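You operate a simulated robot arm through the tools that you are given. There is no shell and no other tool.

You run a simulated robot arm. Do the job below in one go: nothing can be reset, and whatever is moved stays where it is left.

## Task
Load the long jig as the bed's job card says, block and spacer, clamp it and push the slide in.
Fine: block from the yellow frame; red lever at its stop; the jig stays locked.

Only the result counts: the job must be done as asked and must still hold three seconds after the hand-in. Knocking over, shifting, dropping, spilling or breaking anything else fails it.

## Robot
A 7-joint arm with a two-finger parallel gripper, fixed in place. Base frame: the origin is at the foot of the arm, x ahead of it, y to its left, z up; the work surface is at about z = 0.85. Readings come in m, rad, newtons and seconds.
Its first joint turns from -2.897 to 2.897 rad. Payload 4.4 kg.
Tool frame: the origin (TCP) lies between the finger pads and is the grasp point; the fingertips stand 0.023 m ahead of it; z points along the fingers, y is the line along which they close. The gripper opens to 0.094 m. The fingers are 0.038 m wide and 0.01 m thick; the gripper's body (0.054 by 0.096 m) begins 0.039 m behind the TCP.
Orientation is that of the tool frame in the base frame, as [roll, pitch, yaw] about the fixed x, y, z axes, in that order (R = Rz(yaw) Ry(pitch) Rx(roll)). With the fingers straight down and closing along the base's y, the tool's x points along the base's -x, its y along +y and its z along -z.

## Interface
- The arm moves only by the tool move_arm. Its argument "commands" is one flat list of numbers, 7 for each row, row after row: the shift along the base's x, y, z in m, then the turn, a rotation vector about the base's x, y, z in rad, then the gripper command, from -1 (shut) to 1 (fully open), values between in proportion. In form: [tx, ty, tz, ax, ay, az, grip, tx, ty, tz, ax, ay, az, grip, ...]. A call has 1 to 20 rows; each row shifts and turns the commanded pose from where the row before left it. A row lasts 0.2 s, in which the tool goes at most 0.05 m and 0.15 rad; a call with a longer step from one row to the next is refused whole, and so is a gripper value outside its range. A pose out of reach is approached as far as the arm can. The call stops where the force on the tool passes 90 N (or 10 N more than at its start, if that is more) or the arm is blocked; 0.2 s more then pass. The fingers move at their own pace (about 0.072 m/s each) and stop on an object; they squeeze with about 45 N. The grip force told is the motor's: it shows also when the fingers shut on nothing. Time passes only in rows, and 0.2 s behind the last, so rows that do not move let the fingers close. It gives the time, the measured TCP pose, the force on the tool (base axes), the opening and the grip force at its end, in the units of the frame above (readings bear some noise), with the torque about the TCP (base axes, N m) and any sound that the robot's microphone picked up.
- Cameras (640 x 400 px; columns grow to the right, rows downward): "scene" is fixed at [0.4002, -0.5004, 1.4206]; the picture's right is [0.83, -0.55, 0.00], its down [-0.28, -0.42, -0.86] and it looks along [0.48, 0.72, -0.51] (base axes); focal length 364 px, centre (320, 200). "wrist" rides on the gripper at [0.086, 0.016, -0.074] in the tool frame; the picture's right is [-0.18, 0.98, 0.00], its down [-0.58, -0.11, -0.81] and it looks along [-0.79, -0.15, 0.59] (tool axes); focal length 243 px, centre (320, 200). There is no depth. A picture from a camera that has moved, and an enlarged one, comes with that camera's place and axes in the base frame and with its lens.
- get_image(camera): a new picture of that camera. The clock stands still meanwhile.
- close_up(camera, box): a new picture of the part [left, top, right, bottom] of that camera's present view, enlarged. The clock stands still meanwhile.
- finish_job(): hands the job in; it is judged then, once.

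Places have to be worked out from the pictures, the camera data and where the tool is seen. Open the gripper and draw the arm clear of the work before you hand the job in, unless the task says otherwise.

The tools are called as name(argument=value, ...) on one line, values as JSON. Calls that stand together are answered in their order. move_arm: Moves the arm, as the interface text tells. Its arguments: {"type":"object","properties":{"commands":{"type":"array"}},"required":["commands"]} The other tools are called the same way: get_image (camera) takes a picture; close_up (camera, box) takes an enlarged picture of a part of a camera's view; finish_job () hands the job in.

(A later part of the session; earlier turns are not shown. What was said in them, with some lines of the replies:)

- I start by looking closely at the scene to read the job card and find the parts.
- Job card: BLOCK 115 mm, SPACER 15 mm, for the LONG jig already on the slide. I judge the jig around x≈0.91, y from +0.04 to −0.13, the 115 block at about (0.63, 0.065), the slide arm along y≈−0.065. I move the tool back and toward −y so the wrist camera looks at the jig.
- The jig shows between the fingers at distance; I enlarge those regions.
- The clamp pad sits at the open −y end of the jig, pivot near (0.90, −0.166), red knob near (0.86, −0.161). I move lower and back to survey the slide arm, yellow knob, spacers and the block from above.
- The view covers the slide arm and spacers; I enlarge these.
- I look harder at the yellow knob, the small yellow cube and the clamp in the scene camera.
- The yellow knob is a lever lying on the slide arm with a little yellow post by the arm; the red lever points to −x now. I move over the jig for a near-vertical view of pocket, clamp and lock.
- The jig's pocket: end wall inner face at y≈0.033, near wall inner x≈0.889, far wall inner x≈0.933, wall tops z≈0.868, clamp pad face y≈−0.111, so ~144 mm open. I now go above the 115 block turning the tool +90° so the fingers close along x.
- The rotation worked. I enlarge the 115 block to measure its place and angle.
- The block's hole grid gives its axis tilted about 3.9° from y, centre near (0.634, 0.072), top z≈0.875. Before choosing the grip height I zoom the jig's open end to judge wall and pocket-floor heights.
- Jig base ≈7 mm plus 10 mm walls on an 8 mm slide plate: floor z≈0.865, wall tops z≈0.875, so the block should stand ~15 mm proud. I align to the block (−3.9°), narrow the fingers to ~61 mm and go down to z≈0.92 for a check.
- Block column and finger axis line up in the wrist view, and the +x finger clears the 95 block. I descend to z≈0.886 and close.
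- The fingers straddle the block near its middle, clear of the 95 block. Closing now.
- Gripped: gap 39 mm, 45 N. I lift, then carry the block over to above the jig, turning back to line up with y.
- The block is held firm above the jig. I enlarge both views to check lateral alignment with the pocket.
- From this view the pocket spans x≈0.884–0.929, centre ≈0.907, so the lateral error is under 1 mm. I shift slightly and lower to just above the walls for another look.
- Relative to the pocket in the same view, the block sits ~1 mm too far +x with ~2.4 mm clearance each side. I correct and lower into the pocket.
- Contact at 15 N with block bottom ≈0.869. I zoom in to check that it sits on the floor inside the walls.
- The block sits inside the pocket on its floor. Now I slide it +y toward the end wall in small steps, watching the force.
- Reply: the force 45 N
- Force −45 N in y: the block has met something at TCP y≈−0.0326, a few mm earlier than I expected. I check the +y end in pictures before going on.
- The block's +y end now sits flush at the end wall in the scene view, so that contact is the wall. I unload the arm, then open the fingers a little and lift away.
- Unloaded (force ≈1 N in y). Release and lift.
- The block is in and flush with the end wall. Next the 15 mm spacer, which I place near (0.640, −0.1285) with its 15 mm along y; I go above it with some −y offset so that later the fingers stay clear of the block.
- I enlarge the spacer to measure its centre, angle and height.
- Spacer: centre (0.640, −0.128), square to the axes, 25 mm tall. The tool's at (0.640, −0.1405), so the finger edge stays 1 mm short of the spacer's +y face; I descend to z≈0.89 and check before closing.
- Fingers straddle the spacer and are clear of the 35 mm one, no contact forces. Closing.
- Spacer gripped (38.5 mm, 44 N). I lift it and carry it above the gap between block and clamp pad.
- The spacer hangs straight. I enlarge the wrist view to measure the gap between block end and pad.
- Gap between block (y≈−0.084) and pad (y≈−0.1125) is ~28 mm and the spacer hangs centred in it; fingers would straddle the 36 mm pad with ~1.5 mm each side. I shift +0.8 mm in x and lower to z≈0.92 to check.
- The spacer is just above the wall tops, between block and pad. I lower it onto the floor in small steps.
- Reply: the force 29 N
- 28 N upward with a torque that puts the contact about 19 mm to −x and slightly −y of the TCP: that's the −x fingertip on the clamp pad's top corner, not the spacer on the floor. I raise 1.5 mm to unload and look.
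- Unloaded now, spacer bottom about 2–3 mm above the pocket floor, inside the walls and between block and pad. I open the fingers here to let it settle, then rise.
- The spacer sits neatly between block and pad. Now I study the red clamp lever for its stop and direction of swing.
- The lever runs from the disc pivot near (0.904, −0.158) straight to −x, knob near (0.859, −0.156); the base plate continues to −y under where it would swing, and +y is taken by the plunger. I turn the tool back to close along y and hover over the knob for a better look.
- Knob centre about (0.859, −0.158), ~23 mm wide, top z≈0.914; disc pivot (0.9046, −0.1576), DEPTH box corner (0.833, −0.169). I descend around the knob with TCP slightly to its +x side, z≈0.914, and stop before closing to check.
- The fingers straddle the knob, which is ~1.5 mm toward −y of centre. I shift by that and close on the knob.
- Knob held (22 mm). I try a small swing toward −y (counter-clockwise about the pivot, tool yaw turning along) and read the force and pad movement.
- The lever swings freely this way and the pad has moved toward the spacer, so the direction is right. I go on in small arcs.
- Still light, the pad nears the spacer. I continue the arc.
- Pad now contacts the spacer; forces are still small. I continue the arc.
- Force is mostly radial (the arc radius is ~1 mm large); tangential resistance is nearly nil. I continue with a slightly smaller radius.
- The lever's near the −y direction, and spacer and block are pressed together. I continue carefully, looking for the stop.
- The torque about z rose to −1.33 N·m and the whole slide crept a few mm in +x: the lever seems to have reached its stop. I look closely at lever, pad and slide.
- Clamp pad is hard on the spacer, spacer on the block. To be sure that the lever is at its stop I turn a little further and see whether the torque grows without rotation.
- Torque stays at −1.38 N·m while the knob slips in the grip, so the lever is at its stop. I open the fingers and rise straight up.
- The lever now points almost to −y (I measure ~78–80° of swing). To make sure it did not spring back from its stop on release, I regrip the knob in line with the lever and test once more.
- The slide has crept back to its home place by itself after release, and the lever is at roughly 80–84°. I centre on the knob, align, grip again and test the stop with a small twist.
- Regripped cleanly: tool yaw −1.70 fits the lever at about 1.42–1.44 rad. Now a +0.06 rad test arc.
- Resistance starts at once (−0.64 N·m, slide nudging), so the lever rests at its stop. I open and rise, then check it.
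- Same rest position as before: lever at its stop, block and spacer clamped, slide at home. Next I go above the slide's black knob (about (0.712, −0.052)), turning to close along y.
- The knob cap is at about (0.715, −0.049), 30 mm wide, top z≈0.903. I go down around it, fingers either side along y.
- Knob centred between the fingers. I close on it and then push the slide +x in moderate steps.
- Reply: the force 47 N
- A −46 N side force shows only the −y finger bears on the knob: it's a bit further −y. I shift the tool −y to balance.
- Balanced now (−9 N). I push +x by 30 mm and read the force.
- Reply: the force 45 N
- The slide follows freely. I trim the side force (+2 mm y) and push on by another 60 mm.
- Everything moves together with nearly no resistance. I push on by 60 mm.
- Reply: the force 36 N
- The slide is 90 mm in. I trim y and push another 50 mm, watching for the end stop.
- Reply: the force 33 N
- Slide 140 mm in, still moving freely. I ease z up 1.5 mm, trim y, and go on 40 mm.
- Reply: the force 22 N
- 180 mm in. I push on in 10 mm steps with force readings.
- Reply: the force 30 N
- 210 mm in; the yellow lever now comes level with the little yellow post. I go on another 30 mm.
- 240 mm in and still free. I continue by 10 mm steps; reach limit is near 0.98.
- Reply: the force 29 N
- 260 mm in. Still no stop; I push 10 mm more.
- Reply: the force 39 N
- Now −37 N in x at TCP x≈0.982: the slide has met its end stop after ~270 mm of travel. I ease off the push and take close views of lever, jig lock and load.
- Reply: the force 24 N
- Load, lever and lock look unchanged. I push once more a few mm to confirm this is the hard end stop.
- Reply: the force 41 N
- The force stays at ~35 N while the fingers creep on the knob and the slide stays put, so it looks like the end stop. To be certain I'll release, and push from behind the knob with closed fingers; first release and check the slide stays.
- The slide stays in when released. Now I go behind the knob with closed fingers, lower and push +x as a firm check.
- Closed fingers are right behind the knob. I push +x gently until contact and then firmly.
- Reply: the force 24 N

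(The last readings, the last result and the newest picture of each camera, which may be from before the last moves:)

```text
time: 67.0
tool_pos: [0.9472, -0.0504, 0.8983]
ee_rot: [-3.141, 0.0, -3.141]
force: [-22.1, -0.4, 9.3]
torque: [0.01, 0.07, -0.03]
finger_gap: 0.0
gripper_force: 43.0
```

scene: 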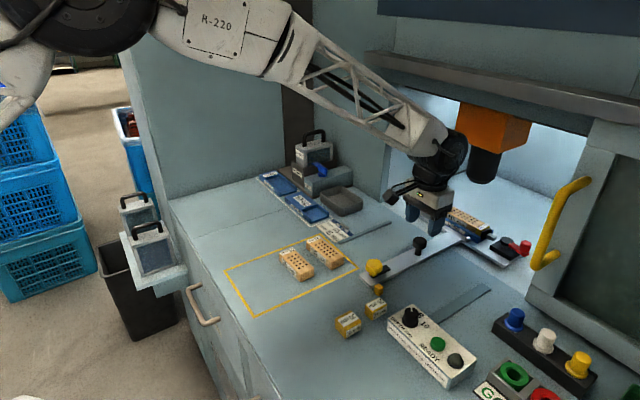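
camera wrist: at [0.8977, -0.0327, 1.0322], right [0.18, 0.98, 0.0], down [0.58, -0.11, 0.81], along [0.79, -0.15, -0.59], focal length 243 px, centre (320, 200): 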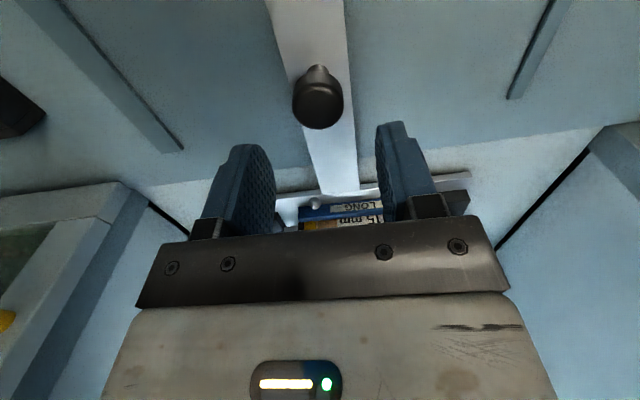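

Contact at TCP x≈0.947 with −22 N. I push a bit harder and compare the slide's picture.

move_arm(commands=[0.003, 0, 0, 0, 0, 0, -1, 0.002, 0, 0, 0, 0, 0, -1, 0, 0, 0, 0, 0, 0, -1])

close_up(camera="scene", box=[475, 225, 555, 285])

close_up(camera="scene", box=[360, 200, 460, 290])

```text
time: 67.5
tool_pos: [0.9475, -0.0496, 0.8983]
ee_rot: [-3.14, -0.007, 3.14]
force: [-36.3, 0.1, 14.1]
torque: [-0.25, 0.12, -0.08]
finger_gap: 0.0
gripper_force: 42.5
stopped in row 2: the force on the tool passed its limit at 104 N (the readings are from after the stop); the commanded pose is now the measured one
```

```text
6.67 times, centred on (515, 255) of scene
camera zoom: at [0.4002, -0.5004, 1.4206], right [0.83, -0.55, 0.0], down [-0.28, -0.42, -0.86], along [0.48, 0.72, -0.51], focal length 2428 px, centre (-980, -167)
```

zoom: 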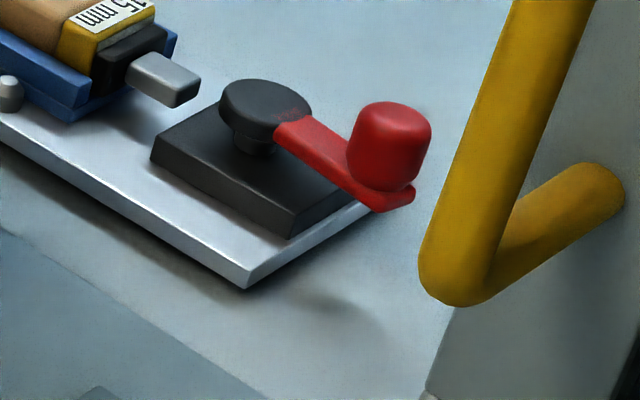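

```text
4.44 times, centred on (410, 245) of scene
camera zoom: at [0.4002, -0.5004, 1.4206], right [0.83, -0.55, 0.0], down [-0.28, -0.42, -0.86], along [0.48, 0.72, -0.51], focal length 1618 px, centre (-80, 0)
```

zoom: 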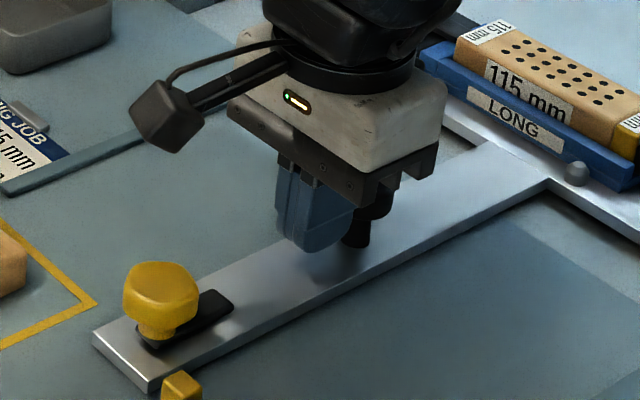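

A 104 N push didn't move it: the slide is on its hard end stop. I back off, rise, open the gripper and draw the arm clear.

move_arm(commands=[-0.01, 0, 0, 0, 0, 0, -1, -0.02, 0, 0, 0, 0, 0, -1, 0, 0, 0.04, 0, 0, 0, -1, 0, 0, 0.05, 0, 0, 0, 0, 0, 0, 0.05, 0, 0, 0, 0.5, -0.03, 0.02, 0.03, 0, 0, 0, 1, -0.04, 0.02, 0.02, 0, 0, 0, 1, -0.04, 0.02, 0.01, 0, 0, 0, 1, -0.04, 0.02, 0, 0, 0, 0, 1, -0.04, 0.02, 0, 0, 0, 0, 1, 0, 0, 0, 0, 0, 0, 1, 0, 0, 0, 0, 0, 0, 1])

get_image(camera="scene")

close_up(camera="scene", box=[400, 190, 540, 280])

get_image(camera="wrist")

```text
time: 70.0
tool_pos: [0.7275, 0.0489, 1.0986]
ee_rot: [3.141, -0.005, 3.14]
force: [0.5, -0.1, -0.5]
torque: [-0.01, 0.01, 0.02]
finger_gap: 0.0938
gripper_force: 0.1
```

```text
taken
```

scene: 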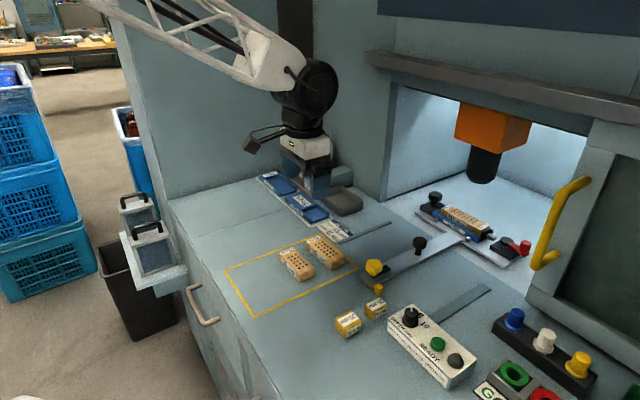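

```text
4.44 times, centred on (470, 235) of scene
camera zoom: at [0.4002, -0.5004, 1.4206], right [0.83, -0.55, 0.0], down [-0.28, -0.42, -0.86], along [0.48, 0.72, -0.51], focal length 1618 px, centre (-347, 44)
```

zoom: 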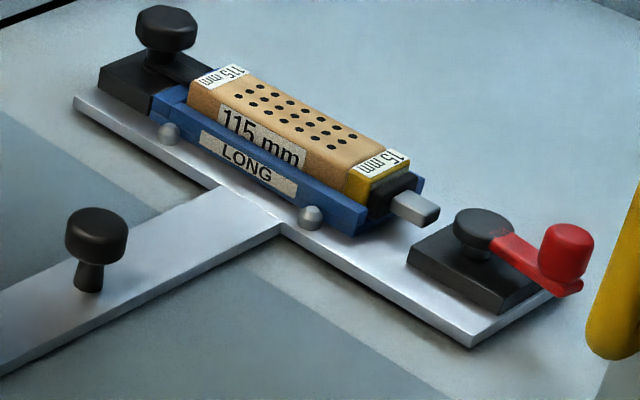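

```text
taken
camera wrist: at [0.6422, 0.0667, 1.1717], right [0.18, 0.98, 0.0], down [0.59, -0.11, 0.8], along [0.79, -0.15, -0.6], focal length 243 px, centre (320, 200)
```

wrist: 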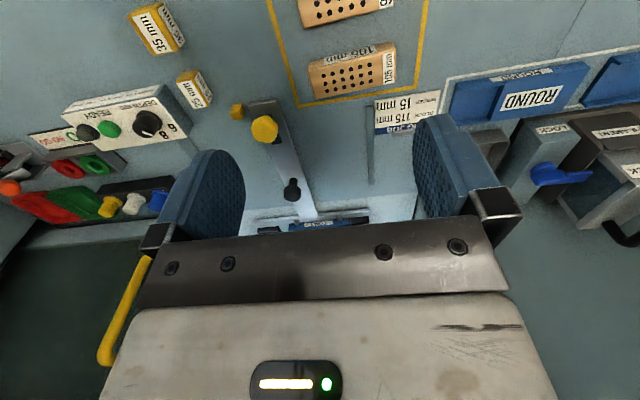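

Slide in, block, spacer, pad and lever all in place. A last close look at the jig lock, lever and yellow lever before handing in.

close_up(camera="scene", box=[414, 185, 462, 225])

close_up(camera="scene", box=[478, 210, 542, 260])

close_up(camera="scene", box=[330, 240, 426, 310])

close_up(camera="scene", box=[220, 160, 400, 320])

```text
10.00 times, centred on (438, 205) of scene
camera zoom: at [0.4002, -0.5004, 1.4206], right [0.83, -0.55, 0.0], down [-0.28, -0.42, -0.86], along [0.48, 0.72, -0.51], focal length 3642 px, centre (-860, 150)
```

zoom: 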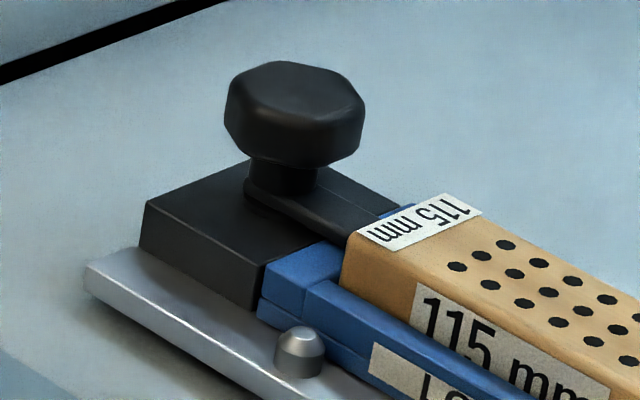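

```text
8.00 times, centred on (510, 235) of scene
camera zoom: at [0.4002, -0.5004, 1.4206], right [0.83, -0.55, 0.0], down [-0.28, -0.42, -0.86], along [0.48, 0.72, -0.51], focal length 2913 px, centre (-1200, -80)
```

zoom: 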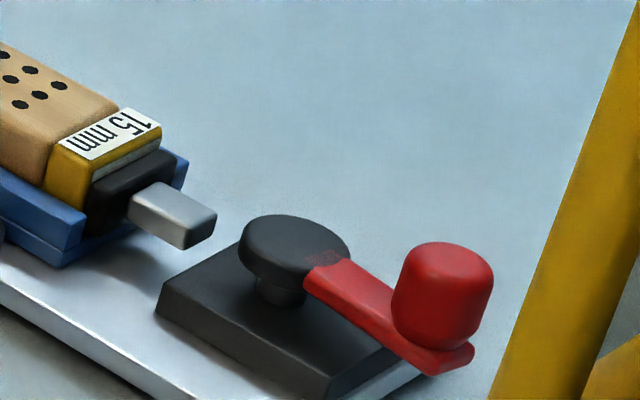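

```text
5.71 times, centred on (378, 275) of scene
camera zoom: at [0.4002, -0.5004, 1.4206], right [0.83, -0.55, 0.0], down [-0.28, -0.42, -0.86], along [0.48, 0.72, -0.51], focal length 2081 px, centre (-11, -229)
```

zoom: 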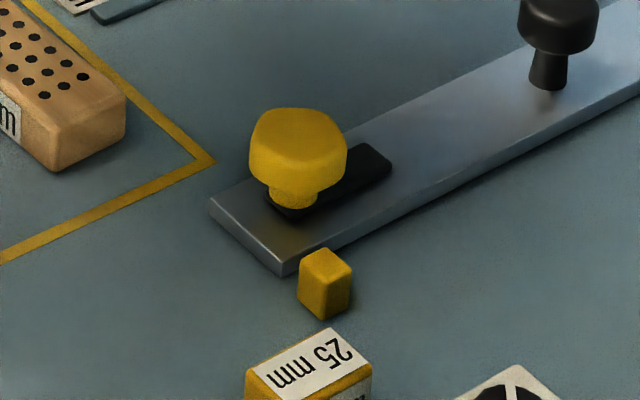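

```text
2.50 times, centred on (310, 240) of scene
camera zoom: at [0.4002, -0.5004, 1.4206], right [0.83, -0.55, 0.0], down [-0.28, -0.42, -0.86], along [0.48, 0.72, -0.51], focal length 910 px, centre (345, 100)
```

zoom: 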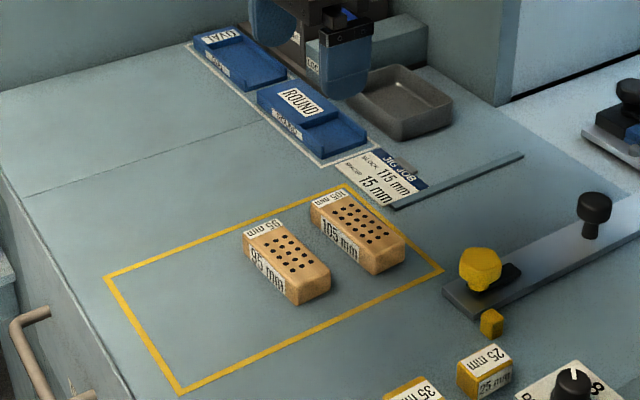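

All checks are good: 115 mm block and 15 mm spacer are clamped in the LONG jig. The red lever rests at its stop, the jig lock still covers the jig end, the slide is on its end stop, and the arm is clear with the gripper open. Handing in.

finish_job()

```text
The job is handed in.
```

The long jig is loaded, clamped and slid in, and I've handed the job in. I don't have the judging result.

- **Load:** The 115 mm block from the yellow frame and the 15 mm spacer are in the long jig, as the job card says. The block is against the end wall and the spacer sits between it and the clamp pad.
- **Clamp:** The red lever is at its stop. I gripped it a second time and twisted, and it resisted at once.
- **Jig lock:** I didn't touch it. In the last pictures it still covers the end of the jig.
- **Slide:** It's in by about 270 mm. A final push peaked at 104 N and didn't move it, and it stayed put when I let go.

- **Slide spring-back:** Near its starting position the slide sprang back a few millimetres by itself when I released it. It has not done that at the far end.
- **Yellow lever:** I left the yellow lever on the slide arm alone, as the task didn't mention it. It may be a lock for the slide when it's in, but I didn't test that.

The gripper is open and the arm is clear of the work.
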